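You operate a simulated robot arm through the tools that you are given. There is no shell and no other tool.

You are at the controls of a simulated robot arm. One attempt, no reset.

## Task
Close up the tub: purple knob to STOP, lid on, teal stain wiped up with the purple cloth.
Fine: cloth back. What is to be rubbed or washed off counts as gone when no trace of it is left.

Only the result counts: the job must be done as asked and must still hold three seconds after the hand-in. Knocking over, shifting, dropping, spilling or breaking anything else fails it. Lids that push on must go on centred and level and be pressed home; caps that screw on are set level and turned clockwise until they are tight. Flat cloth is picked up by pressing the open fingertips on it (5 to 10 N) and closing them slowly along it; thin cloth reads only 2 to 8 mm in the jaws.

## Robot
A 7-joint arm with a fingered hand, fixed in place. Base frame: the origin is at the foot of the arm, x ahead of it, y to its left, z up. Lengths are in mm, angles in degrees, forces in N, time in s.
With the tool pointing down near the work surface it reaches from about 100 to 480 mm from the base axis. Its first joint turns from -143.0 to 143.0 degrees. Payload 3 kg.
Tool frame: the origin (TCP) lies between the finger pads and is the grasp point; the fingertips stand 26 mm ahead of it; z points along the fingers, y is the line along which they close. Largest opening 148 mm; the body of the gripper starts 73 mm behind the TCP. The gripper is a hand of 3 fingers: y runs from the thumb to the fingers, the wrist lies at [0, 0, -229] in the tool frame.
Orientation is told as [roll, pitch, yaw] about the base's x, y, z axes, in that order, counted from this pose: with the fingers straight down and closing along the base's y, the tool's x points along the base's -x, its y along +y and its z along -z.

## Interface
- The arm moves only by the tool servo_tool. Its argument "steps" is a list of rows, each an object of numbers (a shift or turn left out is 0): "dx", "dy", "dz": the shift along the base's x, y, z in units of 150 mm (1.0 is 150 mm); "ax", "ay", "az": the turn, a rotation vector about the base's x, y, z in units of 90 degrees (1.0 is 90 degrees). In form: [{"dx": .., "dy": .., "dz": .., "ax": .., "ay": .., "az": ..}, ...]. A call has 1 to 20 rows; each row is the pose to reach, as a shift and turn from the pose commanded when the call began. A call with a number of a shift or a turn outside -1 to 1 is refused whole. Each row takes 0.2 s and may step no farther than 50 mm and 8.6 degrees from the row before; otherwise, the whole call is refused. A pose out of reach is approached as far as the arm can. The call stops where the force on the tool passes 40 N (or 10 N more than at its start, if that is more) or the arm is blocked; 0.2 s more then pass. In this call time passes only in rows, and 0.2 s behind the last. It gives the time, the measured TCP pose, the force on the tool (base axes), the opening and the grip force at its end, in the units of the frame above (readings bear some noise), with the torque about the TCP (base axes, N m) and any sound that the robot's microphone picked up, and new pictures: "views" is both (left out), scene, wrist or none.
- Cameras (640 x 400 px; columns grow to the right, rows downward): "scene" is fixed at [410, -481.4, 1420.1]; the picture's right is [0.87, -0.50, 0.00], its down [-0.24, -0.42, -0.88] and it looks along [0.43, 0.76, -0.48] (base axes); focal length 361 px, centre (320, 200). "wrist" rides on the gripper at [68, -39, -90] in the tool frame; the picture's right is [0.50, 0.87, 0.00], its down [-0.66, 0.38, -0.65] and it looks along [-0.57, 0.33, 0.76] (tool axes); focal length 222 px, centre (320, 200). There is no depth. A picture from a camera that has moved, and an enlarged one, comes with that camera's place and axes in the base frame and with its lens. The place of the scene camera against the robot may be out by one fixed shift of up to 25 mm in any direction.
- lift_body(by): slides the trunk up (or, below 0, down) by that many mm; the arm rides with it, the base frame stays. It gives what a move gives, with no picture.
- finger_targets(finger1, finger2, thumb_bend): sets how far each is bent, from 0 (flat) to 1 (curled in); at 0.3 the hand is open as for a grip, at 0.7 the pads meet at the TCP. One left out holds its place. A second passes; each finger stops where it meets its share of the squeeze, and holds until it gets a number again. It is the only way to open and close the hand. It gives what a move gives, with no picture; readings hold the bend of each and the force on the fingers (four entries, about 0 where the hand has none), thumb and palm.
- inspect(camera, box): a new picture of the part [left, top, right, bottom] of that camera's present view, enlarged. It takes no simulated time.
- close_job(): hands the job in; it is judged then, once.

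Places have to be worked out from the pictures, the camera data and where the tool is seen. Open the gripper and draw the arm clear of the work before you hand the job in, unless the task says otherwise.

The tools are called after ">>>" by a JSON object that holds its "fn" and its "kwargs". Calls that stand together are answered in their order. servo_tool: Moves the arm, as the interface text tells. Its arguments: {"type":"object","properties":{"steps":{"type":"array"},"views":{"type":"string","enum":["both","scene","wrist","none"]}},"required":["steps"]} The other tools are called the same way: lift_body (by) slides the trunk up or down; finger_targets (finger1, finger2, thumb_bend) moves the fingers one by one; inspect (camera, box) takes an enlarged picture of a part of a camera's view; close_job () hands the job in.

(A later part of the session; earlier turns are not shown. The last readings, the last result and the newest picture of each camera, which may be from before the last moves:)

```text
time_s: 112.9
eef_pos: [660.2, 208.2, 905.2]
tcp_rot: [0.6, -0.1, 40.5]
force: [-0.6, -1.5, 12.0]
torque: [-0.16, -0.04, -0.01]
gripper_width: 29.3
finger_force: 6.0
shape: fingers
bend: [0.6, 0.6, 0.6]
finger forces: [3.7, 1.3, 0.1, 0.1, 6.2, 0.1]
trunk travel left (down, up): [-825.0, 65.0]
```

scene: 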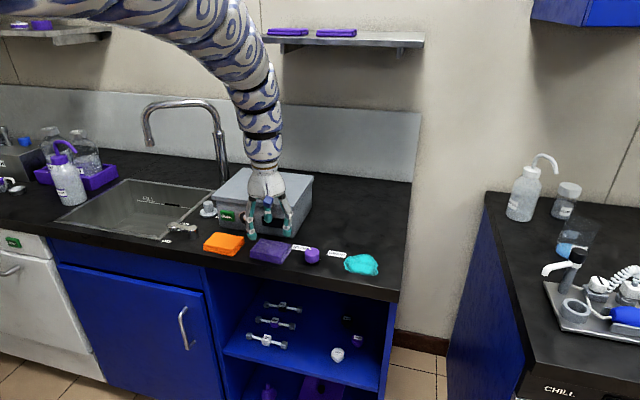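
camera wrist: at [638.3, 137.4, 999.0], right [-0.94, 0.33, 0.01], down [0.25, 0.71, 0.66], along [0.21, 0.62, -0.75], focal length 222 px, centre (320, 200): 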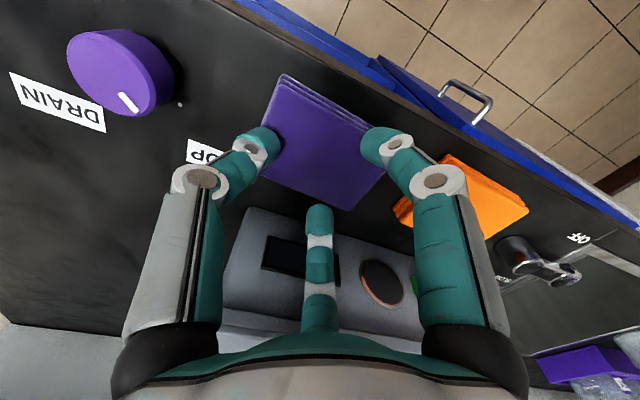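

About 6 N per the grip reading. I close the fingers slowly in steps.

>>> {"fn": "finger_targets", "kwargs": {"finger1": 0.63, "finger2": 0.63, "thumb_bend": 0.63}}

>>> {"fn": "finger_targets", "kwargs": {"finger1": 0.66, "finger2": 0.66, "thumb_bend": 0.66}}

>>> {"fn": "inspect", "kwargs": {"camera": "scene", "box": [220, 190, 320, 270]}}

```text
time_s: 113.9
eef_pos: [660.5, 208.7, 902.9]
tcp_rot: [0.5, -0.1, 40.5]
force: [-0.4, -0.2, 2.2]
torque: [-0.04, 0.01, -0.01]
gripper_width: 20.3
finger_force: 0.3
shape: fingers
bend: [0.63, 0.63, 0.63]
finger forces: [0.5, 0.2, 0.0, 0.1, 0.9, 0.0]
trunk travel left (down, up): [-825.0, 65.0]
```

```text
time_s: 114.9
eef_pos: [659.9, 208.1, 902.6]
tcp_rot: [0.5, -0.1, 40.6]
force: [0.6, 0.5, 0.4]
torque: [-0.01, -0.03, 0.02]
gripper_width: 11.3
finger_force: 0.0
shape: fingers
bend: [0.66, 0.66, 0.66]
finger forces: [0.1, 0.1, 0.1, 0.0, 0.1, 0.0]
trunk travel left (down, up): [-825.0, 65.0]
```

```text
5.00 times, centred on (270, 230) of scene
camera zoom: at [410.0, -481.4, 1420.1], right [0.87, -0.5, 0.0], down [-0.24, -0.42, -0.88], along [0.43, 0.76, -0.48], focal length 1806 px, centre (570, 50)
```

zoom: 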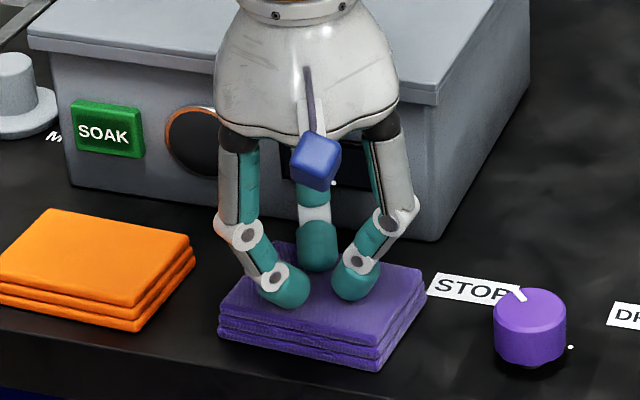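

The tips rise along their arc as they close, so contact was lost. I reopen to 0.58, press again, and will lower a little with each closing step to keep 5–10 N.

>>> {"fn": "finger_targets", "kwargs": {"finger1": 0.58, "finger2": 0.58, "thumb_bend": 0.58}}

```text
time_s: 115.9
eef_pos: [659.7, 208.6, 904.1]
tcp_rot: [0.5, -0.2, 40.6]
force: [2.5, 2.4, 19.4]
torque: [-0.09, -0.16, 0.08]
gripper_width: 32.8
finger_force: 9.8
shape: fingers
bend: [0.59, 0.58, 0.59]
finger forces: [5.3, 5.0, 0.0, 0.2, 9.5, 0.1]
trunk travel left (down, up): [-825.0, 65.0]
```

Good: 5/5/9.5 N on the three tips. I close in 0.015 steps, lowering slightly between.

>>> {"fn": "finger_targets", "kwargs": {"finger1": 0.6, "finger2": 0.6, "thumb_bend": 0.6}}

>>> {"fn": "servo_tool", "kwargs": {"steps": [{"dz": -0.005}], "views": "none"}}

>>> {"fn": "finger_targets", "kwargs": {"finger1": 0.62, "finger2": 0.62, "thumb_bend": 0.62}}

>>> {"fn": "servo_tool", "kwargs": {"steps": [{"dz": -0.005}], "views": "none"}}

```text
time_s: 116.9
eef_pos: [658.8, 208.2, 905.0]
tcp_rot: [0.5, -0.3, 40.6]
force: [2.4, 3.3, 24.2]
torque: [0.13, -0.22, 0.09]
gripper_width: 31.9
finger_force: 12.4
shape: fingers
bend: [0.59, 0.58, 0.6]
finger forces: [5.9, 9.6, 0.0, 0.0, 9.1, 0.1]
trunk travel left (down, up): [-825.0, 65.0]
```

```text
time_s: 117.3
eef_pos: [660.5, 208.6, 904.7]
tcp_rot: [0.5, -0.3, 40.6]
force: [3.7, 1.1, 35.0]
torque: [0.02, -0.17, 0.03]
gripper_width: 31.7
finger_force: 17.7
shape: fingers
bend: [0.59, 0.58, 0.6]
finger forces: [10.3, 11.4, 0.0, 0.0, 13.3, 0.0]
trunk travel left (down, up): [-825.0, 65.0]
```

```text
time_s: 118.3
eef_pos: [658.4, 208.1, 902.8]
tcp_rot: [0.5, -0.3, 40.7]
force: [-1.9, 4.1, 35.3]
torque: [0.72, 0.24, -0.03]
gripper_width: 27.3
finger_force: 18.1
shape: fingers
bend: [0.59, 0.57, 0.62]
finger forces: [14.1, 21.8, 0.0, 0.0, 0.0, 0.0]
trunk travel left (down, up): [-825.0, 65.0]
```

```text
time_s: 118.7
eef_pos: [657.8, 207.3, 903.1]
tcp_rot: [0.5, -0.3, 40.6]
force: [-1.5, 3.8, 41.0]
torque: [0.74, 0.27, -0.03]
gripper_width: 27.1
finger_force: 20.9
shape: fingers
bend: [0.59, 0.57, 0.62]
finger forces: [17.2, 23.3, 0.0, 0.1, 0.8, 0.0]
trunk travel left (down, up): [-825.0, 65.0]
```

Fingers 1 and 2 grip the cloth surface while the thumb slipped. I look at the state before adjusting.

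>>> {"fn": "inspect", "kwargs": {"camera": "scene", "box": [220, 190, 320, 270]}}

>>> {"fn": "inspect", "kwargs": {"camera": "wrist", "box": [200, 60, 440, 260]}}

```text
5.00 times, centred on (270, 230) of scene
camera zoom: at [410.0, -481.4, 1420.1], right [0.87, -0.5, 0.0], down [-0.24, -0.42, -0.88], along [0.43, 0.76, -0.48], focal length 1806 px, centre (570, 50)
```

zoom: 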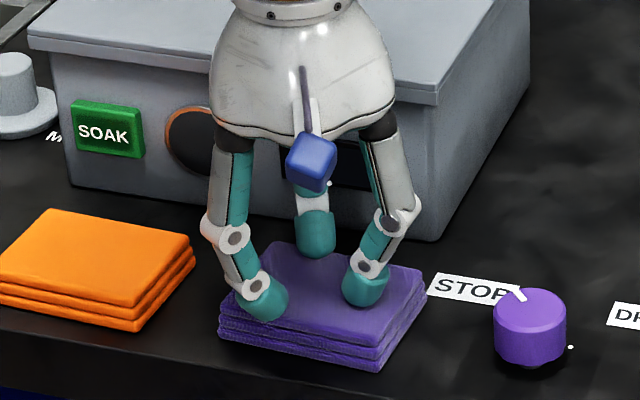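

```text
2.00 times, centred on (320, 160) of wrist
camera zoom: at [633.6, 134.6, 993.2], right [-0.94, 0.33, 0.0], down [0.25, 0.71, 0.66], along [0.22, 0.62, -0.75], focal length 444 px, centre (320, 280)
```

zoom: 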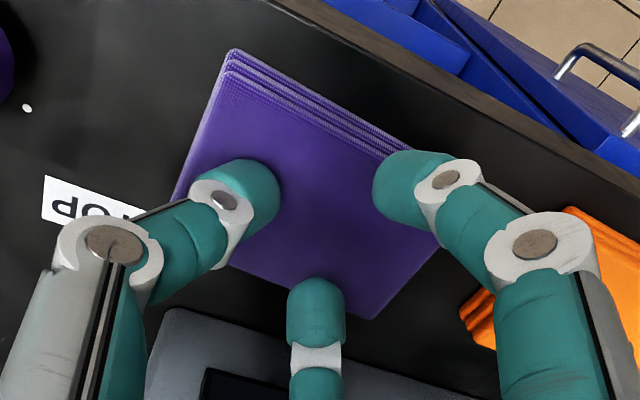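

The cloth behaves like a firm folded pad, so pinching its top isn't gathering it. I'll instead grip it by its sides: fingers on the two long sides and thumb on the short end, which also gives a flat wiping face. First I rise and open.

>>> {"fn": "servo_tool", "kwargs": {"steps": [{"dz": 0.03}, {"dz": 0.1}, {"dz": 0.18, "dx": 0.01, "dy": 0.01}, {"dz": 0.22, "dx": 0.018, "dy": 0.018}], "views": "none"}}

>>> {"fn": "finger_targets", "kwargs": {"finger1": 0.42, "finger2": 0.44, "thumb_bend": 0.38}}

>>> {"fn": "inspect", "kwargs": {"camera": "wrist", "box": [160, 40, 480, 260]}}

>>> {"fn": "inspect", "kwargs": {"camera": "scene", "box": [220, 190, 320, 270]}}

```text
time_s: 119.7
eef_pos: [662.7, 210.2, 934.4]
tcp_rot: [0.4, 0.0, 40.6]
force: [-0.2, 0.2, 0.1]
torque: [-0.01, -0.02, 0.0]
gripper_width: 23.5
finger_force: 0.2
shape: fingers
bend: [0.62, 0.62, 0.62]
finger forces: [0.0, 0.0, 0.1, 0.0, 0.0, 0.0]
trunk travel left (down, up): [-825.0, 65.0]
```

```text
time_s: 120.7
eef_pos: [662.1, 210.5, 934.3]
tcp_rot: [0.5, -0.1, 40.6]
force: [0.4, -0.5, 0.1]
torque: [0.02, -0.02, -0.01]
gripper_width: 94.6
finger_force: 0.1
shape: fingers
bend: [0.42, 0.44, 0.38]
finger forces: [0.0, 0.0, 0.1, 0.0, 0.1, 0.0]
trunk travel left (down, up): [-825.0, 65.0]
```

```text
1.82 times, centred on (320, 150) of wrist
camera zoom: at [637.8, 137.6, 1024.6], right [-0.94, 0.33, 0.01], down [0.25, 0.71, 0.66], along [0.21, 0.62, -0.75], focal length 404 px, centre (320, 291)
```

zoom: 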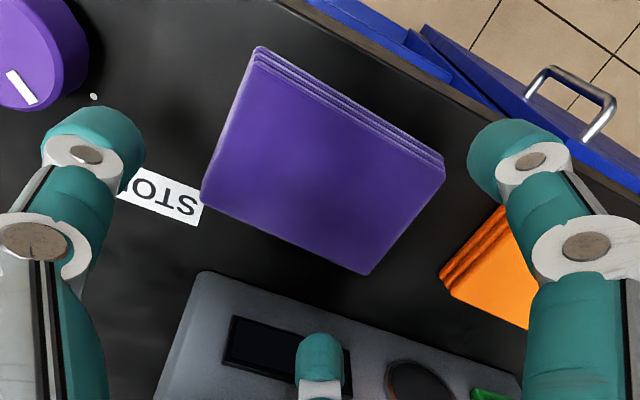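

```text
5.00 times, centred on (270, 230) of scene
camera zoom: at [410.0, -481.4, 1420.1], right [0.87, -0.5, 0.0], down [-0.24, -0.42, -0.88], along [0.43, 0.76, -0.48], focal length 1806 px, centre (570, 50)
```

zoom: 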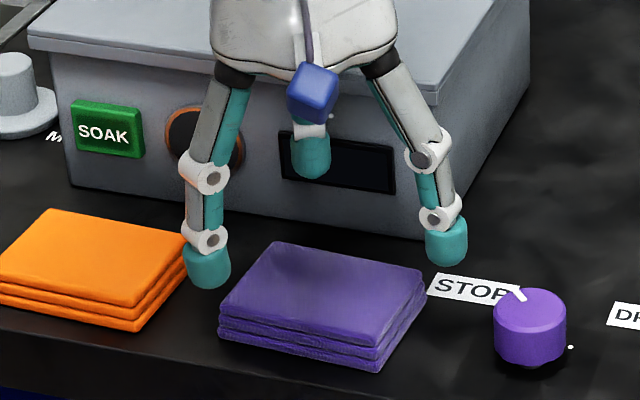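

The fingers straddle the pad with room around (thumb 18 mm from the knob, f1 clear of the orange cloth). I descend to about 8 mm above the counter, watching the forces.

>>> {"fn": "servo_tool", "kwargs": {"steps": [{"dz": -0.06}, {"dz": -0.12}, {"dz": -0.18}, {"dz": -0.22}, {"dz": -0.255}], "views": "none"}}

>>> {"fn": "inspect", "kwargs": {"camera": "wrist", "box": [160, 40, 480, 260]}}

>>> {"fn": "inspect", "kwargs": {"camera": "scene", "box": [220, 190, 320, 270]}}

```text
time_s: 121.9
eef_pos: [663.5, 211.5, 897.5]
tcp_rot: [0.5, -0.1, 40.6]
force: [-0.6, 0.2, 0.7]
torque: [0.01, -0.01, -0.02]
gripper_width: 94.7
finger_force: 0.0
shape: fingers
bend: [0.42, 0.44, 0.38]
finger forces: [0.0, 0.0, 0.1, 0.0, 0.0, 0.1]
trunk travel left (down, up): [-825.0, 65.0]
```

```text
1.82 times, centred on (320, 150) of wrist
camera zoom: at [638.7, 137.8, 985.8], right [-0.94, 0.33, 0.01], down [0.25, 0.71, 0.66], along [0.21, 0.62, -0.75], focal length 404 px, centre (320, 291)
```

zoom: 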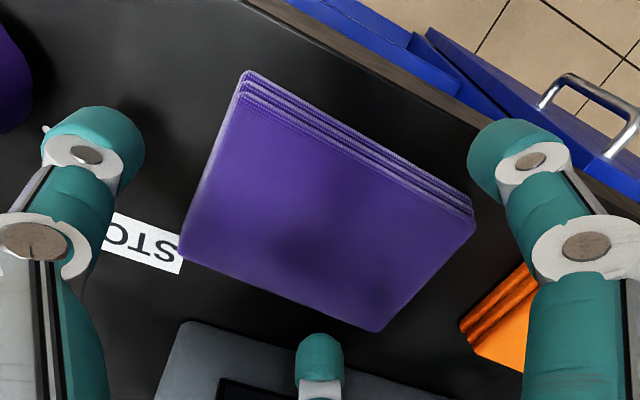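

```text
5.00 times, centred on (270, 230) of scene
camera zoom: at [410.0, -481.4, 1420.1], right [0.87, -0.5, 0.0], down [-0.24, -0.42, -0.88], along [0.43, 0.76, -0.48], focal length 1806 px, centre (570, 50)
```

zoom: 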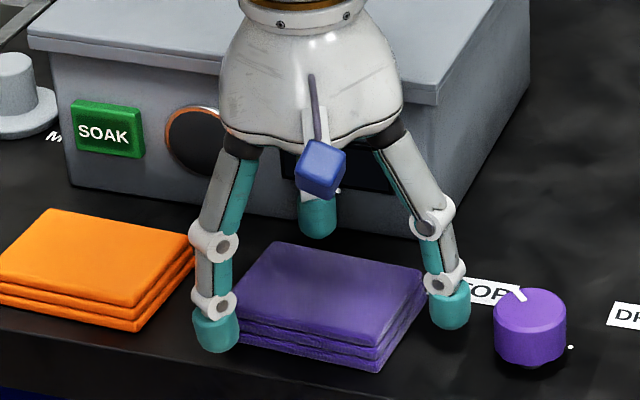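

All three tips are beside the pad: f1 on the front side, f2 on the back side, thumb at the right end. I close them in stages.

>>> {"fn": "finger_targets", "kwargs": {"finger1": 0.49, "finger2": 0.49, "thumb_bend": 0.45}}

>>> {"fn": "inspect", "kwargs": {"camera": "wrist", "box": [160, 40, 480, 260]}}

```text
time_s: 122.9
eef_pos: [663.2, 211.2, 896.8]
tcp_rot: [0.5, -0.1, 40.7]
force: [-0.4, 0.4, -0.2]
torque: [0.01, -0.02, 0.0]
gripper_width: 72.6
finger_force: 0.1
shape: fingers
bend: [0.49, 0.49, 0.45]
finger forces: [0.1, 0.0, 0.0, 0.1, 0.0, 0.0]
trunk travel left (down, up): [-825.0, 65.0]
```

```text
1.82 times, centred on (320, 150) of wrist
camera zoom: at [638.7, 137.5, 985.8], right [-0.94, 0.33, 0.01], down [0.25, 0.71, 0.66], along [0.21, 0.62, -0.75], focal length 404 px, centre (320, 291)
```

zoom: 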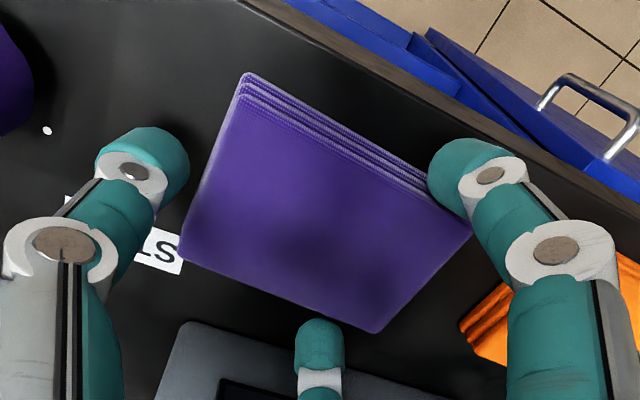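

>>> {"fn": "finger_targets", "kwargs": {"finger1": 0.53, "finger2": 0.53, "thumb_bend": 0.51}}

>>> {"fn": "inspect", "kwargs": {"camera": "wrist", "box": [160, 40, 480, 260]}}

>>> {"fn": "inspect", "kwargs": {"camera": "scene", "box": [220, 190, 320, 270]}}

```text
time_s: 123.9
eef_pos: [662.6, 211.6, 895.9]
tcp_rot: [0.5, -0.2, 40.7]
force: [-0.7, -0.7, 0.2]
torque: [0.0, 0.0, -0.02]
gripper_width: 64.3
finger_force: 3.6
shape: fingers
bend: [0.5, 0.5, 0.49]
finger forces: [2.3, 2.2, 0.0, 0.0, 2.5, 0.0]
trunk travel left (down, up): [-825.0, 65.0]
```

```text
1.82 times, centred on (320, 150) of wrist
camera zoom: at [638.7, 137.5, 985.8], right [-0.94, 0.33, 0.01], down [0.25, 0.71, 0.66], along [0.21, 0.62, -0.75], focal length 404 px, centre (320, 291)
```

zoom: 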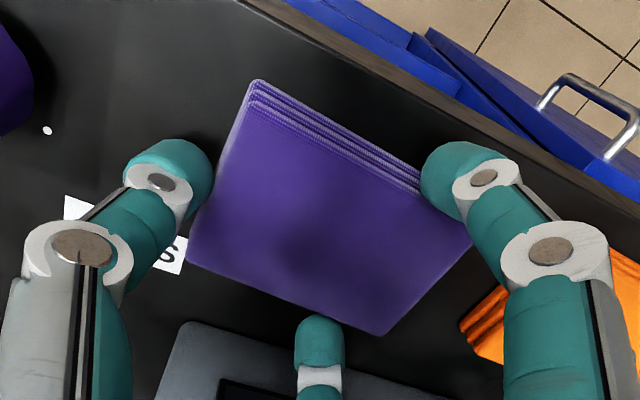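

```text
5.00 times, centred on (270, 230) of scene
camera zoom: at [410.0, -481.4, 1420.1], right [0.87, -0.5, 0.0], down [-0.24, -0.42, -0.88], along [0.43, 0.76, -0.48], focal length 1806 px, centre (570, 50)
```

zoom: 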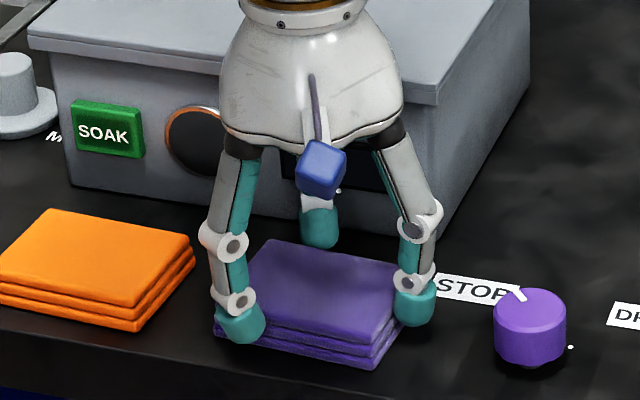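

Balanced contact of about 2.3 N on all three fingers. I squeeze firmer and test a small lift.

>>> {"fn": "finger_targets", "kwargs": {"finger1": 0.62, "finger2": 0.62, "thumb_bend": 0.62}}

>>> {"fn": "inspect", "kwargs": {"camera": "wrist", "box": [160, 40, 480, 260]}}

>>> {"fn": "servo_tool", "kwargs": {"steps": [{"dz": 0.03}, {"dz": 0.07}, {"dz": 0.12}], "views": "none"}}

>>> {"fn": "inspect", "kwargs": {"camera": "scene", "box": [220, 190, 320, 270]}}

```text
time_s: 124.9
eef_pos: [663.5, 210.5, 896.7]
tcp_rot: [0.5, -0.1, 40.6]
force: [-0.6, -1.1, 0.0]
torque: [0.04, 0.08, -0.03]
gripper_width: 49.7
finger_force: 12.3
shape: fingers
bend: [0.51, 0.51, 0.57]
finger forces: [8.6, 9.0, 0.0, 0.0, 7.1, 0.0]
trunk travel left (down, up): [-825.0, 65.0]
```

```text
1.82 times, centred on (320, 150) of wrist
camera zoom: at [638.7, 137.5, 985.8], right [-0.94, 0.33, 0.01], down [0.25, 0.71, 0.66], along [0.21, 0.62, -0.75], focal length 404 px, centre (320, 291)
```

zoom: 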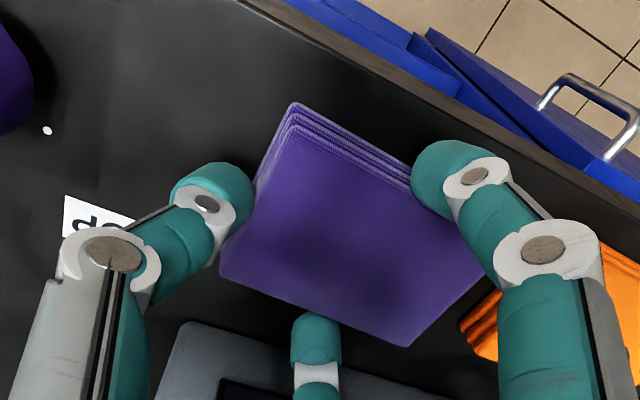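

```text
time_s: 125.7
eef_pos: [663.2, 211.3, 915.3]
tcp_rot: [0.6, -0.1, 40.6]
force: [0.2, 0.2, 0.4]
torque: [0.03, 0.02, -0.01]
gripper_width: 49.5
finger_force: 12.5
shape: fingers
bend: [0.51, 0.51, 0.57]
finger forces: [8.5, 8.8, 0.0, 0.1, 7.3, 0.1]
trunk travel left (down, up): [-825.0, 65.0]
```

```text
5.00 times, centred on (270, 230) of scene
camera zoom: at [410.0, -481.4, 1420.1], right [0.87, -0.5, 0.0], down [-0.24, -0.42, -0.88], along [0.43, 0.76, -0.48], focal length 1806 px, centre (570, 50)
```

zoom: 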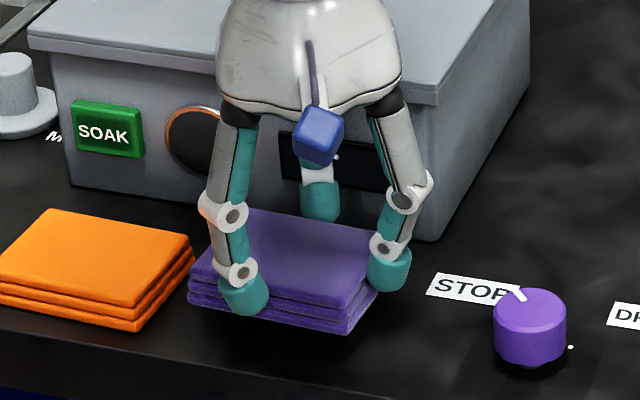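

The pad lifts cleanly and level in the hand (≈9 N per finger). I raise it well clear of the orange cloth, lid and knob, then carry it toward the stain.

>>> {"fn": "servo_tool", "kwargs": {"steps": [{"dz": 0.07}, {"dz": 0.14}, {"dz": 0.22}, {"dz": 0.3}, {"dz": 0.38}], "views": "none"}}

>>> {"fn": "servo_tool", "kwargs": {"steps": [{"dx": 0.1, "dy": -0.1}, {"dx": 0.2, "dy": -0.2}, {"dx": 0.3, "dy": -0.3}, {"dx": 0.4, "dy": -0.4}, {"dx": 0.5, "dy": -0.5}, {"dx": 0.6, "dy": -0.6}, {"dx": 0.7, "dy": -0.7}, {"dx": 0.8, "dy": -0.8}, {"dx": 0.9, "dy": -0.9}, {"dx": 0.97, "dy": -0.98}], "views": "both"}}

```text
time_s: 126.9
eef_pos: [663.5, 210.5, 972.4]
tcp_rot: [0.5, -0.2, 40.6]
force: [0.0, 0.0, -0.2]
torque: [-0.02, -0.03, -0.05]
gripper_width: 49.5
finger_force: 11.7
shape: fingers
bend: [0.51, 0.51, 0.57]
finger forces: [8.5, 8.8, 0.0, 0.0, 7.0, 0.0]
trunk travel left (down, up): [-825.0, 65.0]
```

```text
time_s: 129.1
eef_pos: [805.1, 62.1, 971.2]
tcp_rot: [0.6, -0.1, 40.6]
force: [0.6, -0.2, -0.6]
torque: [-0.01, -0.01, 0.01]
gripper_width: 49.5
finger_force: 12.1
shape: fingers
bend: [0.51, 0.51, 0.57]
finger forces: [8.3, 8.7, 0.0, 0.0, 6.8, 0.0]
trunk travel left (down, up): [-825.0, 65.0]
camera wrist: at [782.5, -11.6, 1059.6], right [-0.94, 0.33, 0.01], down [0.26, 0.71, 0.66], along [0.21, 0.62, -0.75], focal length 222 px, centre (320, 200)
```

scene: 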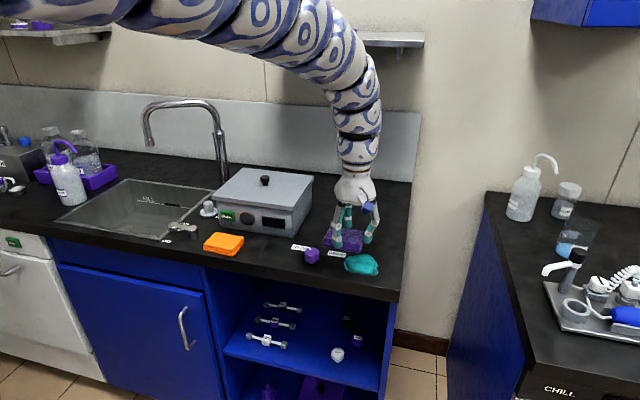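
wrist: 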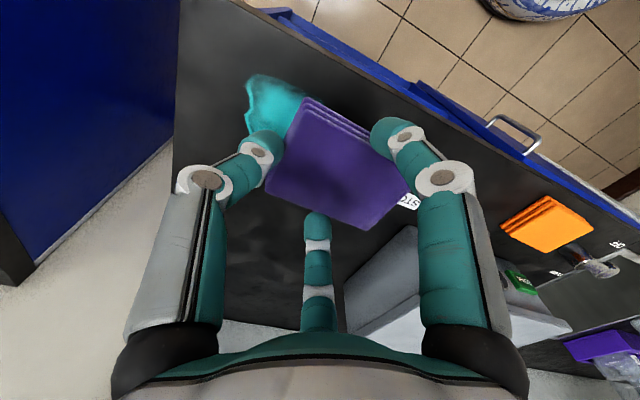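

Carry is stable. I now lower the trunk for outward reach over the stain: raise the hand, then drop the trunk, twice.

>>> {"fn": "servo_tool", "kwargs": {"steps": [{"dz": 0.15}, {"dz": 0.3}, {"dz": 0.45}, {"dz": 0.6}, {"dz": 0.75}, {"dz": 0.9}], "views": "none"}}

>>> {"fn": "lift_body", "kwargs": {"by": -140}}

>>> {"fn": "servo_tool", "kwargs": {"steps": [{"dz": 0.15}, {"dz": 0.3}, {"dz": 0.45}, {"dz": 0.6}, {"dz": 0.75}, {"dz": 0.9}], "views": "none"}}

>>> {"fn": "lift_body", "kwargs": {"by": -160}}

```text
time_s: 130.5
eef_pos: [808.3, 64.3, 1106.5]
tcp_rot: [0.5, -0.2, 40.6]
force: [-0.2, 0.1, 0.4]
torque: [0.03, -0.02, 0.03]
gripper_width: 48.9
finger_force: 11.9
shape: fingers
bend: [0.52, 0.51, 0.58]
finger forces: [8.3, 8.6, 0.1, 0.1, 6.6, 0.0]
trunk travel left (down, up): [-825.0, 65.0]
```

```text
time_s: 132.2
eef_pos: [809.3, 63.2, 966.2]
tcp_rot: [0.5, -0.1, 40.7]
force: [-0.2, 0.8, -0.4]
torque: [0.02, -0.06, -0.01]
gripper_width: 49.0
finger_force: 12.0
shape: fingers
bend: [0.52, 0.51, 0.58]
finger forces: [8.3, 8.6, 0.1, 0.0, 6.6, 0.0]
trunk travel left (down, up): [-685.0, 205.0]
```

```text
time_s: 133.6
eef_pos: [808.5, 62.3, 1104.6]
tcp_rot: [0.4, -0.1, 40.6]
force: [-0.3, -0.3, 0.1]
torque: [-0.02, -0.02, -0.03]
gripper_width: 48.7
finger_force: 11.5
shape: fingers
bend: [0.52, 0.51, 0.58]
finger forces: [8.3, 8.5, 0.0, 0.0, 6.4, 0.1]
trunk travel left (down, up): [-685.0, 205.0]
```

```text
time_s: 135.4
eef_pos: [808.0, 62.7, 943.0]
tcp_rot: [0.4, -0.1, 40.6]
force: [0.5, 0.3, -0.3]
torque: [-0.02, 0.0, -0.02]
gripper_width: 48.9
finger_force: 11.7
shape: fingers
bend: [0.52, 0.51, 0.58]
finger forces: [8.3, 8.5, 0.0, 0.0, 6.4, 0.0]
trunk travel left (down, up): [-525.0, 365.0]
```

The trunk is at a good height and the pad is still firmly held. I move to the stain's near-left start point and lower to just above the counter.

>>> {"fn": "servo_tool", "kwargs": {"steps": [{"dx": 0.04, "dy": -0.02}, {"dx": 0.087, "dy": -0.04}, {"dx": 0.087, "dy": -0.04, "dz": -0.1}, {"dx": 0.087, "dy": -0.04, "dz": -0.2}, {"dx": 0.087, "dy": -0.04, "dz": -0.26}], "views": "both"}}

>>> {"fn": "inspect", "kwargs": {"camera": "scene", "box": [310, 210, 400, 280]}}

```text
time_s: 136.6
eef_pos: [822.8, 56.9, 903.0]
tcp_rot: [0.6, -0.1, 40.5]
force: [0.3, -0.5, -0.7]
torque: [-0.01, 0.01, 0.02]
gripper_width: 48.7
finger_force: 11.6
shape: fingers
bend: [0.52, 0.51, 0.58]
finger forces: [8.3, 8.5, 0.1, 0.1, 6.3, 0.0]
trunk travel left (down, up): [-525.0, 365.0]
camera wrist: at [797.6, -16.2, 992.6], right [-0.94, 0.33, 0.01], down [0.25, 0.71, 0.66], along [0.21, 0.62, -0.75], focal length 222 px, centre (320, 200)
```

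scene: 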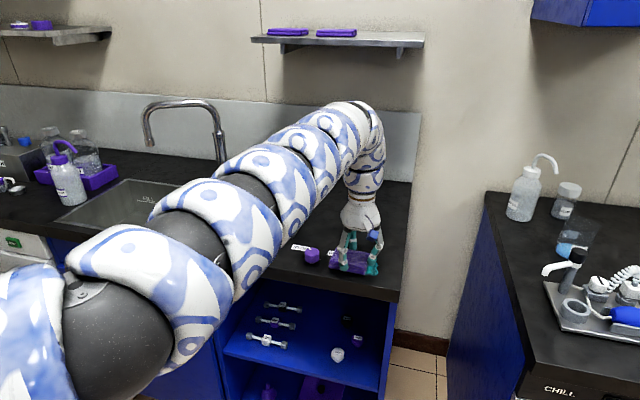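
wrist: 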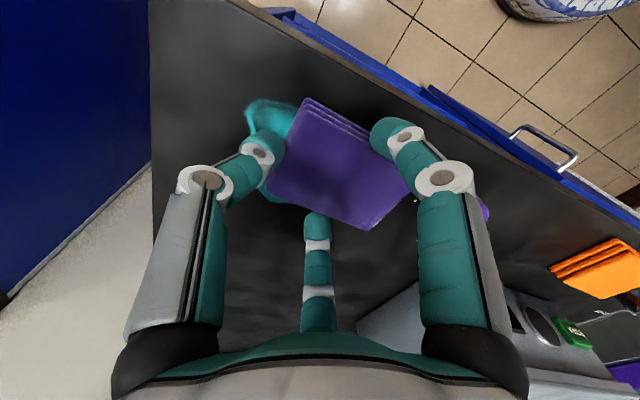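

```text
5.71 times, centred on (355, 245) of scene
camera zoom: at [410.0, -481.4, 1420.1], right [0.87, -0.5, 0.0], down [-0.24, -0.42, -0.88], along [0.43, 0.76, -0.48], focal length 2065 px, centre (120, -57)
```

zoom: 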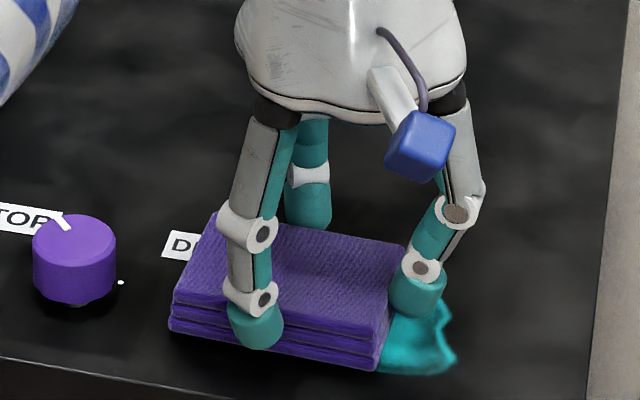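

The pad hovers over the stain's left part. I lower to make contact.

>>> {"fn": "servo_tool", "kwargs": {"steps": [{"dz": -0.012}, {"dz": -0.024}, {"dz": -0.034}], "views": "none"}}

```text
time_s: 137.4
eef_pos: [821.2, 58.7, 898.8]
tcp_rot: [0.5, 0.0, 40.6]
force: [0.4, 0.4, -0.2]
torque: [-0.02, 0.02, 0.02]
gripper_width: 48.9
finger_force: 11.6
shape: fingers
bend: [0.52, 0.51, 0.58]
finger forces: [8.3, 8.5, 0.0, 0.1, 6.3, 0.0]
trunk travel left (down, up): [-525.0, 365.0]
```

>>> {"fn": "servo_tool", "kwargs": {"steps": [{"dz": -0.007}, {"dz": -0.014}, {"dz": -0.02}], "views": "none"}}

```text
time_s: 138.2
eef_pos: [821.0, 57.8, 896.1]
tcp_rot: [0.5, -0.1, 40.6]
force: [0.1, 1.3, -0.3]
torque: [0.03, -0.03, 0.01]
gripper_width: 48.7
finger_force: 11.8
shape: fingers
bend: [0.52, 0.51, 0.58]
finger forces: [8.2, 8.6, 0.1, 0.0, 6.4, 0.0]
trunk travel left (down, up): [-525.0, 365.0]
```

>>> {"fn": "servo_tool", "kwargs": {"steps": [{"dz": -0.007}, {"dz": -0.014}, {"dz": -0.02}], "views": "none"}}

>>> {"fn": "inspect", "kwargs": {"camera": "scene", "box": [310, 210, 400, 280]}}

```text
time_s: 139.0
eef_pos: [821.3, 58.2, 895.0]
tcp_rot: [0.5, -0.2, 40.6]
force: [1.6, -1.4, 13.1]
torque: [0.1, 0.12, 0.01]
gripper_width: 48.5
finger_force: 12.9
shape: fingers
bend: [0.52, 0.51, 0.58]
finger forces: [9.0, 8.9, 0.0, 0.0, 8.1, 0.0]
trunk travel left (down, up): [-525.0, 365.0]
```

```text
5.71 times, centred on (355, 245) of scene
camera zoom: at [410.0, -481.4, 1420.1], right [0.87, -0.5, 0.0], down [-0.24, -0.42, -0.88], along [0.43, 0.76, -0.48], focal length 2065 px, centre (120, -57)
```

zoom: 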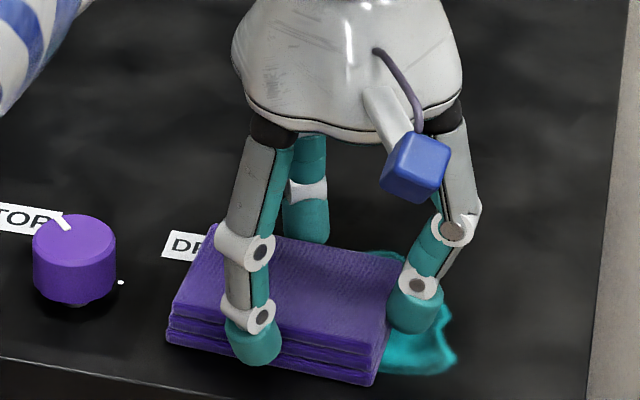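

Contact at about 13 N. I now wipe: back across the stain, right, and forward again, in slow small steps.

>>> {"fn": "servo_tool", "kwargs": {"steps": [{"dx": 0.0424, "dy": 0.0424}, {"dx": 0.0849, "dy": 0.0849}, {"dx": 0.1273, "dy": 0.1273}, {"dx": 0.1697, "dy": 0.1697}, {"dx": 0.2122, "dy": 0.2122}, {"dx": 0.2546, "dy": 0.2546}, {"dx": 0.2967, "dy": 0.2125}, {"dx": 0.3388, "dy": 0.1704}, {"dx": 0.3809, "dy": 0.1283}, {"dx": 0.4229, "dy": 0.0863}, {"dx": 0.3805, "dy": 0.0439}, {"dx": 0.338, "dy": 0.0014}, {"dx": 0.2956, "dy": -0.041}, {"dx": 0.2532, "dy": -0.0834}, {"dx": 0.2107, "dy": -0.1259}, {"dx": 0.1683, "dy": -0.1683}, {"dx": 0.1259, "dy": -0.2107}], "views": "both"}}

>>> {"fn": "inspect", "kwargs": {"camera": "scene", "box": [310, 210, 420, 295]}}

```text
time_s: 142.6
eef_pos: [839.1, 27.0, 893.3]
tcp_rot: [0.4, -0.2, 40.6]
force: [0.6, 2.0, 10.4]
torque: [0.14, -0.01, -0.04]
gripper_width: 47.6
finger_force: 12.8
shape: fingers
bend: [0.52, 0.51, 0.58]
finger forces: [8.0, 10.2, 0.1, 0.0, 6.9, 0.0]
trunk travel left (down, up): [-525.0, 365.0]
camera wrist: at [814.7, -46.9, 983.0], right [-0.94, 0.33, 0.01], down [0.25, 0.71, 0.66], along [0.21, 0.62, -0.75], focal length 222 px, centre (320, 200)
```

scene: 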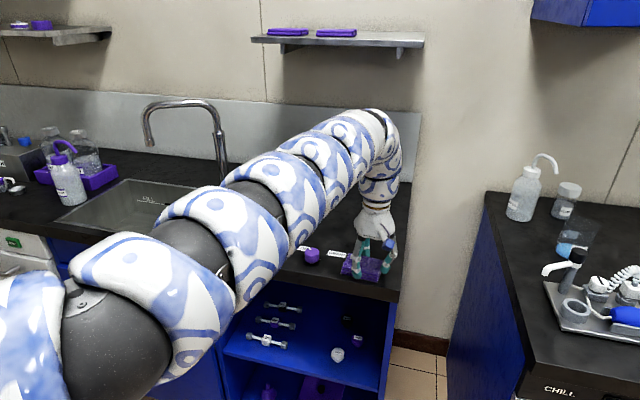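
wrist: 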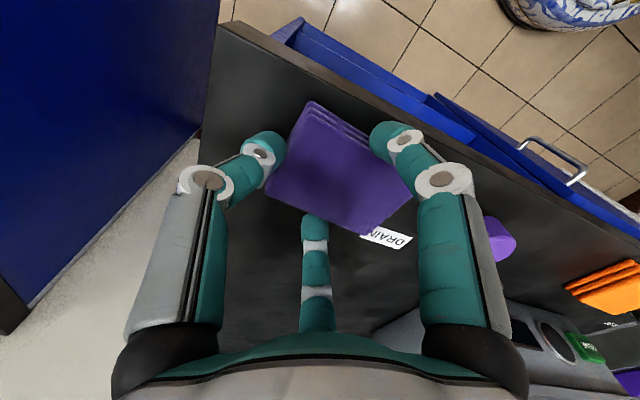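

```text
4.71 times, centred on (365, 252) of scene
camera zoom: at [410.0, -481.4, 1420.1], right [0.87, -0.5, 0.0], down [-0.24, -0.42, -0.88], along [0.43, 0.76, -0.48], focal length 1700 px, centre (108, -47)
```

zoom: 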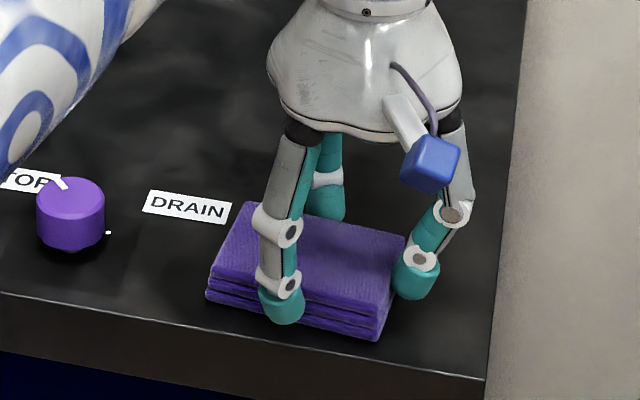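

The visible stain is gone; I make a second overlapping pass to cover the edges and whatever lies under the pad.

>>> {"fn": "servo_tool", "kwargs": {"steps": [{"dx": 0.0283, "dy": -0.0283}, {"dx": 0.0566, "dy": -0.0566}, {"dx": 0.099, "dy": -0.0142}, {"dx": 0.1414, "dy": 0.0282}, {"dx": 0.1838, "dy": 0.0706}, {"dx": 0.2262, "dy": 0.113}, {"dx": 0.2687, "dy": 0.1555}, {"dx": 0.3111, "dy": 0.1979}, {"dx": 0.3535, "dy": 0.2403}, {"dx": 0.3139, "dy": 0.2799}, {"dx": 0.2743, "dy": 0.3195}, {"dx": 0.2347, "dy": 0.3591}, {"dx": 0.1951, "dy": 0.3987}, {"dx": 0.1555, "dy": 0.4383}, {"dx": 0.1084, "dy": 0.3912}, {"dx": 0.0613, "dy": 0.3441}, {"dx": 0.0142, "dy": 0.297}, {"dx": -0.0329, "dy": 0.2499}, {"dx": -0.08, "dy": 0.2028}, {"dx": -0.1271, "dy": 0.1557}], "views": "scene"}}

>>> {"fn": "inspect", "kwargs": {"camera": "scene", "box": [310, 210, 420, 295]}}

```text
time_s: 146.8
eef_pos: [821.2, 49.2, 892.1]
tcp_rot: [0.4, -0.2, 40.7]
force: [2.9, 1.8, 13.1]
torque: [0.21, -0.07, -0.01]
gripper_width: 47.0
finger_force: 12.2
shape: fingers
bend: [0.52, 0.51, 0.58]
finger forces: [7.9, 10.4, 0.0, 0.0, 6.6, 0.0]
trunk travel left (down, up): [-525.0, 365.0]
```

scene: 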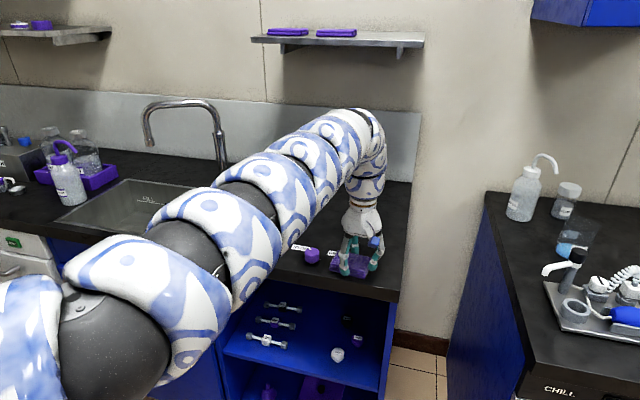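

```text
4.71 times, centred on (365, 252) of scene
camera zoom: at [410.0, -481.4, 1420.1], right [0.87, -0.5, 0.0], down [-0.24, -0.42, -0.88], along [0.43, 0.76, -0.48], focal length 1700 px, centre (108, -47)
```

zoom: 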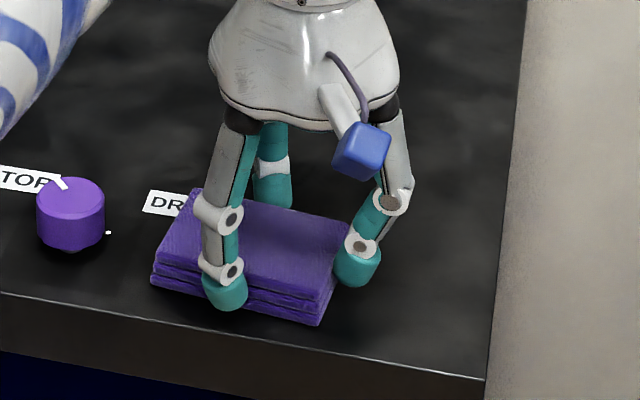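

No teal visible. I lift the pad and inspect the whole area from both cameras.

>>> {"fn": "servo_tool", "kwargs": {"steps": [{"dz": 0.08}, {"dz": 0.18}, {"dz": 0.3}, {"dz": 0.45}], "views": "wrist"}}

>>> {"fn": "inspect", "kwargs": {"camera": "scene", "box": [310, 220, 420, 300]}}

>>> {"fn": "inspect", "kwargs": {"camera": "wrist", "box": [180, 20, 440, 180]}}

```text
time_s: 147.8
eef_pos: [820.3, 51.0, 960.8]
tcp_rot: [0.6, -0.2, 40.6]
force: [0.5, -0.4, -0.7]
torque: [-0.02, 0.04, 0.0]
gripper_width: 47.0
finger_force: 12.1
shape: fingers
bend: [0.52, 0.51, 0.58]
finger forces: [8.9, 8.8, 0.1, 0.0, 6.2, 0.0]
trunk travel left (down, up): [-525.0, 365.0]
camera wrist: at [796.0, -23.0, 1050.0], right [-0.94, 0.33, 0.01], down [0.25, 0.71, 0.66], along [0.21, 0.62, -0.75], focal length 222 px, centre (320, 200)
```

wrist: 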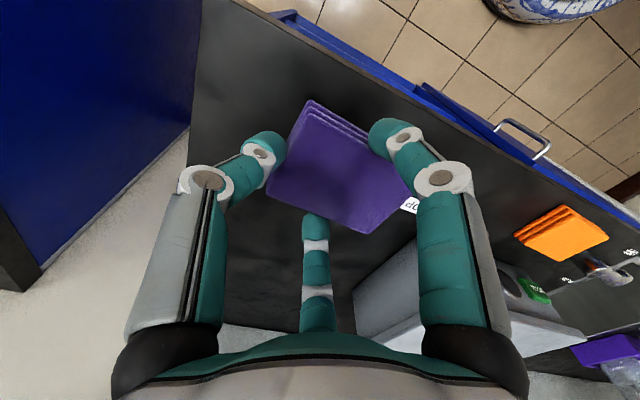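

```text
5.00 times, centred on (365, 260) of scene
camera zoom: at [410.0, -481.4, 1420.1], right [0.87, -0.5, 0.0], down [-0.24, -0.42, -0.88], along [0.43, 0.76, -0.48], focal length 1806 px, centre (95, -100)
```

zoom: 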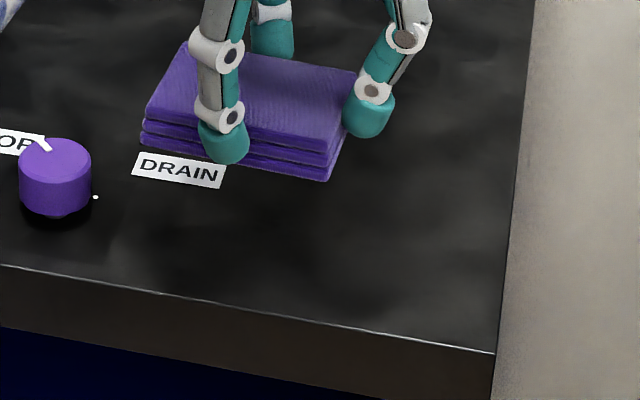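

```text
2.46 times, centred on (310, 100) of wrist
camera zoom: at [796.0, -23.0, 1050.0], right [-0.94, 0.33, 0.01], down [0.25, 0.71, 0.66], along [0.21, 0.62, -0.75], focal length 547 px, centre (345, 446)
```

zoom: 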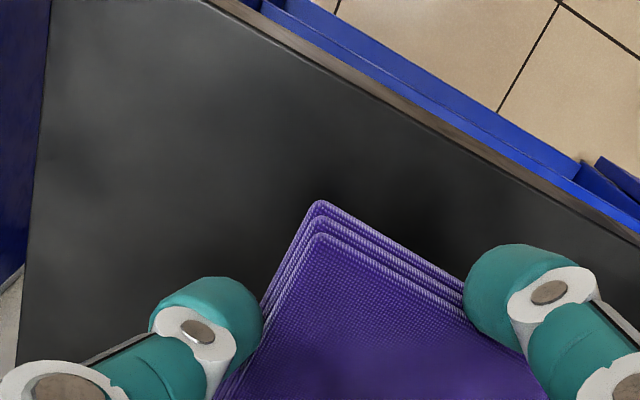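

No teal remains in either view. I zoom further to be sure there is no faint trace.

>>> {"fn": "inspect", "kwargs": {"camera": "scene", "box": [335, 240, 395, 285]}}

>>> {"fn": "inspect", "kwargs": {"camera": "wrist", "box": [190, 10, 310, 150]}}

```text
8.89 times, centred on (365, 262) of scene
camera zoom: at [410.0, -481.4, 1420.1], right [0.87, -0.5, 0.0], down [-0.24, -0.42, -0.88], along [0.43, 0.76, -0.48], focal length 3212 px, centre (-80, -356)
```

zoom: 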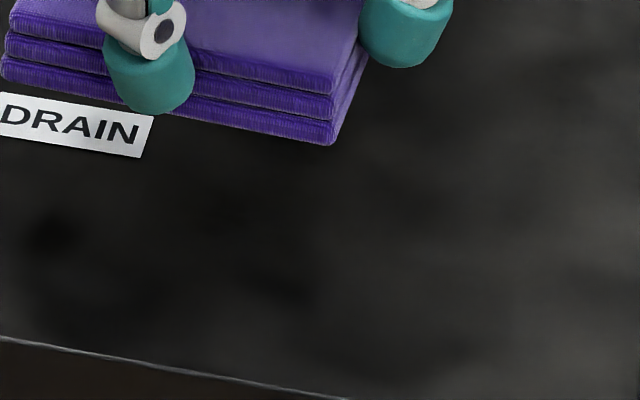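

```text
2.86 times, centred on (250, 80) of wrist
camera zoom: at [796.0, -23.0, 1050.0], right [-0.94, 0.33, 0.01], down [0.25, 0.71, 0.66], along [0.21, 0.62, -0.75], focal length 635 px, centre (520, 543)
```

zoom: 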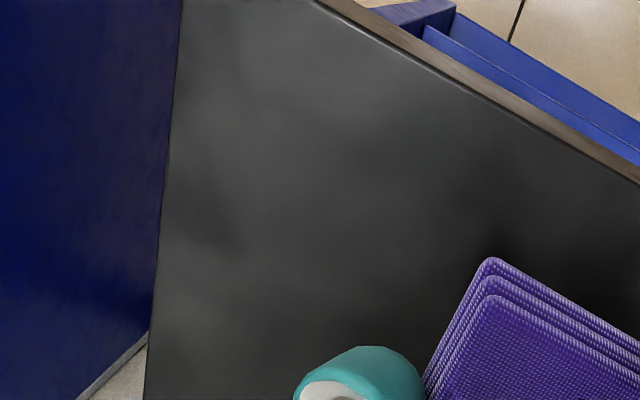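

Clean as far as I can see. For safety I make one more pressed pass over the area in a shifted pattern.

>>> {"fn": "servo_tool", "kwargs": {"steps": [{"dz": -0.15}, {"dz": -0.3}, {"dz": -0.4}, {"dz": -0.45}, {"dz": -0.455, "dx": -0.035, "dy": 0.035}, {"dz": -0.455, "dx": -0.0707, "dy": 0.0707}, {"dz": -0.455, "dx": -0.0236, "dy": 0.1178}, {"dz": -0.455, "dx": 0.0235, "dy": 0.1649}, {"dz": -0.455, "dx": 0.0707, "dy": 0.2121}, {"dz": -0.455, "dx": 0.1178, "dy": 0.2592}, {"dz": -0.455, "dx": 0.1649, "dy": 0.3063}, {"dz": -0.455, "dx": 0.2121, "dy": 0.3535}, {"dz": -0.455, "dx": 0.2592, "dy": 0.3064}, {"dz": -0.455, "dx": 0.3063, "dy": 0.2593}, {"dz": -0.455, "dx": 0.3535, "dy": 0.2121}, {"dz": -0.455, "dx": 0.3064, "dy": 0.165}, {"dz": -0.455, "dx": 0.2593, "dy": 0.1179}, {"dz": -0.455, "dx": 0.2121, "dy": 0.0707}, {"dz": -0.455, "dx": 0.165, "dy": 0.0236}, {"dz": -0.455, "dx": 0.1179, "dy": -0.0235}], "views": "none"}}

>>> {"fn": "servo_tool", "kwargs": {"steps": [{"dx": -0.03, "dy": -0.03}, {"dx": 0.015, "dy": -0.075}, {"dx": 0.06, "dy": -0.12}, {"dx": 0.105, "dy": -0.165}, {"dx": 0.152, "dy": -0.118}, {"dx": 0.199, "dy": -0.071}, {"dx": 0.246, "dy": -0.024}, {"dx": 0.293, "dy": 0.023}, {"dx": 0.34, "dy": 0.07}, {"dx": 0.387, "dy": 0.117}, {"dx": 0.34, "dy": 0.164}, {"dx": 0.293, "dy": 0.211}, {"dx": 0.246, "dy": 0.164}, {"dx": 0.199, "dy": 0.117}, {"dx": 0.152, "dy": 0.07}], "views": "scene"}}

```text
time_s: 152.0
eef_pos: [838.5, 47.6, 894.5]
tcp_rot: [0.4, -0.1, 40.6]
force: [1.2, -0.8, 4.9]
torque: [0.05, 0.03, -0.02]
gripper_width: 46.8
finger_force: 12.5
shape: fingers
bend: [0.52, 0.52, 0.58]
finger forces: [8.4, 9.6, 0.0, 0.0, 6.9, 0.1]
trunk travel left (down, up): [-525.0, 365.0]
```

```text
time_s: 155.2
eef_pos: [858.9, 56.0, 893.3]
tcp_rot: [0.5, -0.1, 40.7]
force: [0.6, -0.6, 2.7]
torque: [0.04, -0.03, -0.01]
gripper_width: 46.9
finger_force: 12.5
shape: fingers
bend: [0.52, 0.52, 0.58]
finger forces: [8.7, 9.5, 0.1, 0.0, 6.2, 0.0]
trunk travel left (down, up): [-525.0, 365.0]
```

scene: 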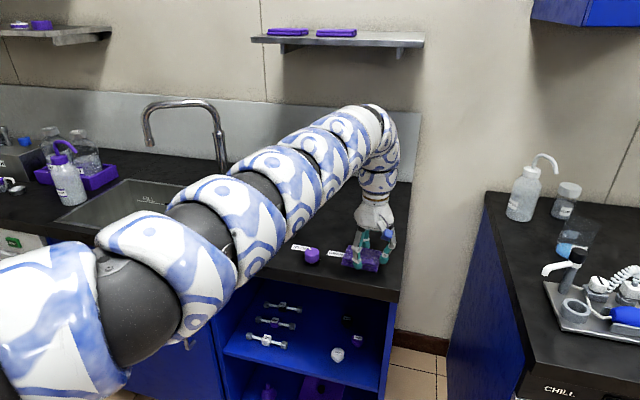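

Done wiping. I lift the pad and reverse the route: back to the transfer point, raising the trunk in two stages while lowering the hand.

>>> {"fn": "servo_tool", "kwargs": {"steps": [{"dz": 0.1}, {"dz": 0.25}, {"dz": 0.4}, {"dz": 0.5}, {"dx": -0.08, "dy": 0.02, "dz": 0.5}, {"dx": -0.16, "dy": 0.03, "dz": 0.5}, {"dx": -0.25, "dy": 0.04, "dz": 0.5}, {"dx": -0.335, "dy": 0.047, "dz": 0.5}], "views": "none"}}

>>> {"fn": "inspect", "kwargs": {"camera": "scene", "box": [310, 220, 420, 300]}}

>>> {"fn": "inspect", "kwargs": {"camera": "wrist", "box": [160, 40, 480, 260]}}

>>> {"fn": "lift_body", "kwargs": {"by": 160}}

```text
time_s: 157.0
eef_pos: [811.4, 62.9, 968.2]
tcp_rot: [0.5, -0.2, 40.7]
force: [-0.2, 1.0, -0.1]
torque: [0.01, 0.0, 0.02]
gripper_width: 46.3
finger_force: 11.7
shape: fingers
bend: [0.52, 0.52, 0.58]
finger forces: [8.8, 9.1, 0.0, 0.1, 5.7, 0.0]
trunk travel left (down, up): [-525.0, 365.0]
```

```text
5.00 times, centred on (365, 260) of scene
camera zoom: at [410.0, -481.4, 1420.1], right [0.87, -0.5, 0.0], down [-0.24, -0.42, -0.88], along [0.43, 0.76, -0.48], focal length 1806 px, centre (95, -100)
```

zoom: 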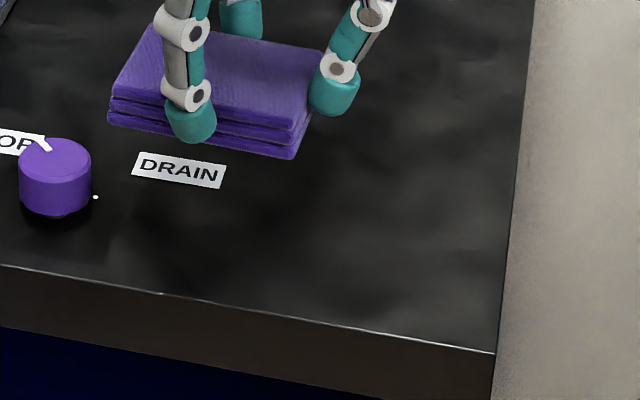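

```text
1.82 times, centred on (320, 150) of wrist
camera zoom: at [786.3, -9.6, 1057.2], right [-0.94, 0.33, 0.01], down [0.25, 0.71, 0.66], along [0.21, 0.62, -0.75], focal length 404 px, centre (320, 291)
```

zoom: 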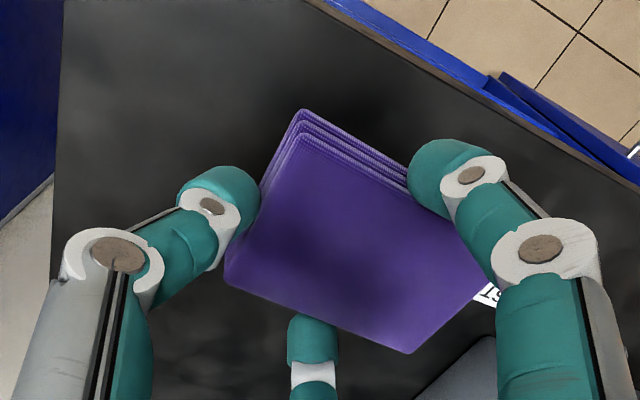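

```text
time_s: 158.8
eef_pos: [810.5, 63.5, 1129.0]
tcp_rot: [0.4, -0.2, 40.6]
force: [0.2, 0.8, -0.9]
torque: [0.01, 0.01, -0.03]
gripper_width: 46.7
finger_force: 12.3
shape: fingers
bend: [0.52, 0.52, 0.58]
finger forces: [8.7, 9.1, 0.1, 0.0, 5.6, 0.1]
trunk travel left (down, up): [-685.0, 205.0]
```

The counter is clean. I continue the reverse route with the pad.

>>> {"fn": "servo_tool", "kwargs": {"steps": [{"dz": -0.15}, {"dz": -0.3}, {"dz": -0.45}, {"dz": -0.6}, {"dz": -0.75}, {"dz": -0.9}], "views": "none"}}

>>> {"fn": "lift_body", "kwargs": {"by": 140}}

>>> {"fn": "servo_tool", "kwargs": {"steps": [{"dz": -0.15}, {"dz": -0.3}, {"dz": -0.45}, {"dz": -0.6}, {"dz": -0.75}, {"dz": -0.9}], "views": "none"}}

>>> {"fn": "servo_tool", "kwargs": {"steps": [{"dx": -0.1, "dy": 0.1}, {"dx": -0.2, "dy": 0.2}, {"dx": -0.3, "dy": 0.3}, {"dx": -0.4, "dy": 0.4}, {"dx": -0.5, "dy": 0.5}, {"dx": -0.6, "dy": 0.6}, {"dx": -0.7, "dy": 0.7}, {"dx": -0.8, "dy": 0.8}, {"dx": -0.88, "dy": 0.88}], "views": "both"}}

```text
time_s: 160.2
eef_pos: [813.4, 63.3, 991.1]
tcp_rot: [0.6, 0.0, 40.7]
force: [-0.1, 1.1, -1.3]
torque: [-0.01, -0.01, -0.04]
gripper_width: 46.4
finger_force: 11.1
shape: fingers
bend: [0.52, 0.52, 0.58]
finger forces: [8.7, 8.9, 0.1, 0.0, 5.4, 0.1]
trunk travel left (down, up): [-685.0, 205.0]
```

```text
time_s: 161.9
eef_pos: [810.5, 63.3, 1132.2]
tcp_rot: [0.5, 0.0, 40.7]
force: [0.1, 0.6, -0.9]
torque: [-0.01, -0.02, 0.02]
gripper_width: 46.6
finger_force: 12.0
shape: fingers
bend: [0.52, 0.52, 0.58]
finger forces: [8.8, 9.0, 0.1, 0.0, 5.4, 0.1]
trunk travel left (down, up): [-825.0, 65.0]
```

```text
time_s: 163.3
eef_pos: [812.1, 62.5, 997.2]
tcp_rot: [0.5, -0.3, 40.6]
force: [-0.6, 0.6, -0.7]
torque: [0.02, 0.02, -0.02]
gripper_width: 46.3
finger_force: 11.7
shape: fingers
bend: [0.52, 0.52, 0.58]
finger forces: [8.6, 8.8, 0.1, 0.0, 5.2, 0.0]
trunk travel left (down, up): [-825.0, 65.0]
```

```text
time_s: 165.3
eef_pos: [678.5, 195.9, 997.7]
tcp_rot: [0.5, -0.1, 40.7]
force: [-0.1, 0.4, -0.8]
torque: [0.0, 0.03, 0.0]
gripper_width: 46.0
finger_force: 11.2
shape: fingers
bend: [0.52, 0.52, 0.59]
finger forces: [8.5, 8.7, 0.0, 0.0, 5.2, 0.1]
trunk travel left (down, up): [-825.0, 65.0]
camera wrist: at [654.4, 122.4, 1087.1], right [-0.94, 0.33, 0.01], down [0.25, 0.71, 0.66], along [0.21, 0.62, -0.75], focal length 222 px, centre (320, 200)
```

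scene: 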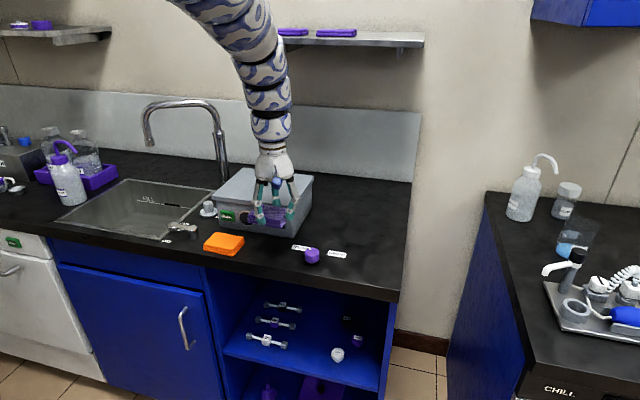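
wrist: 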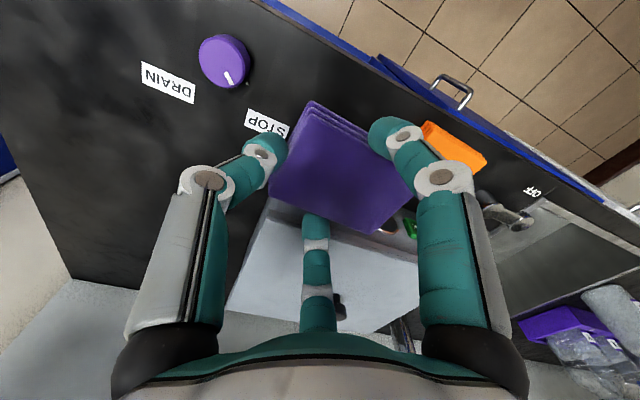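

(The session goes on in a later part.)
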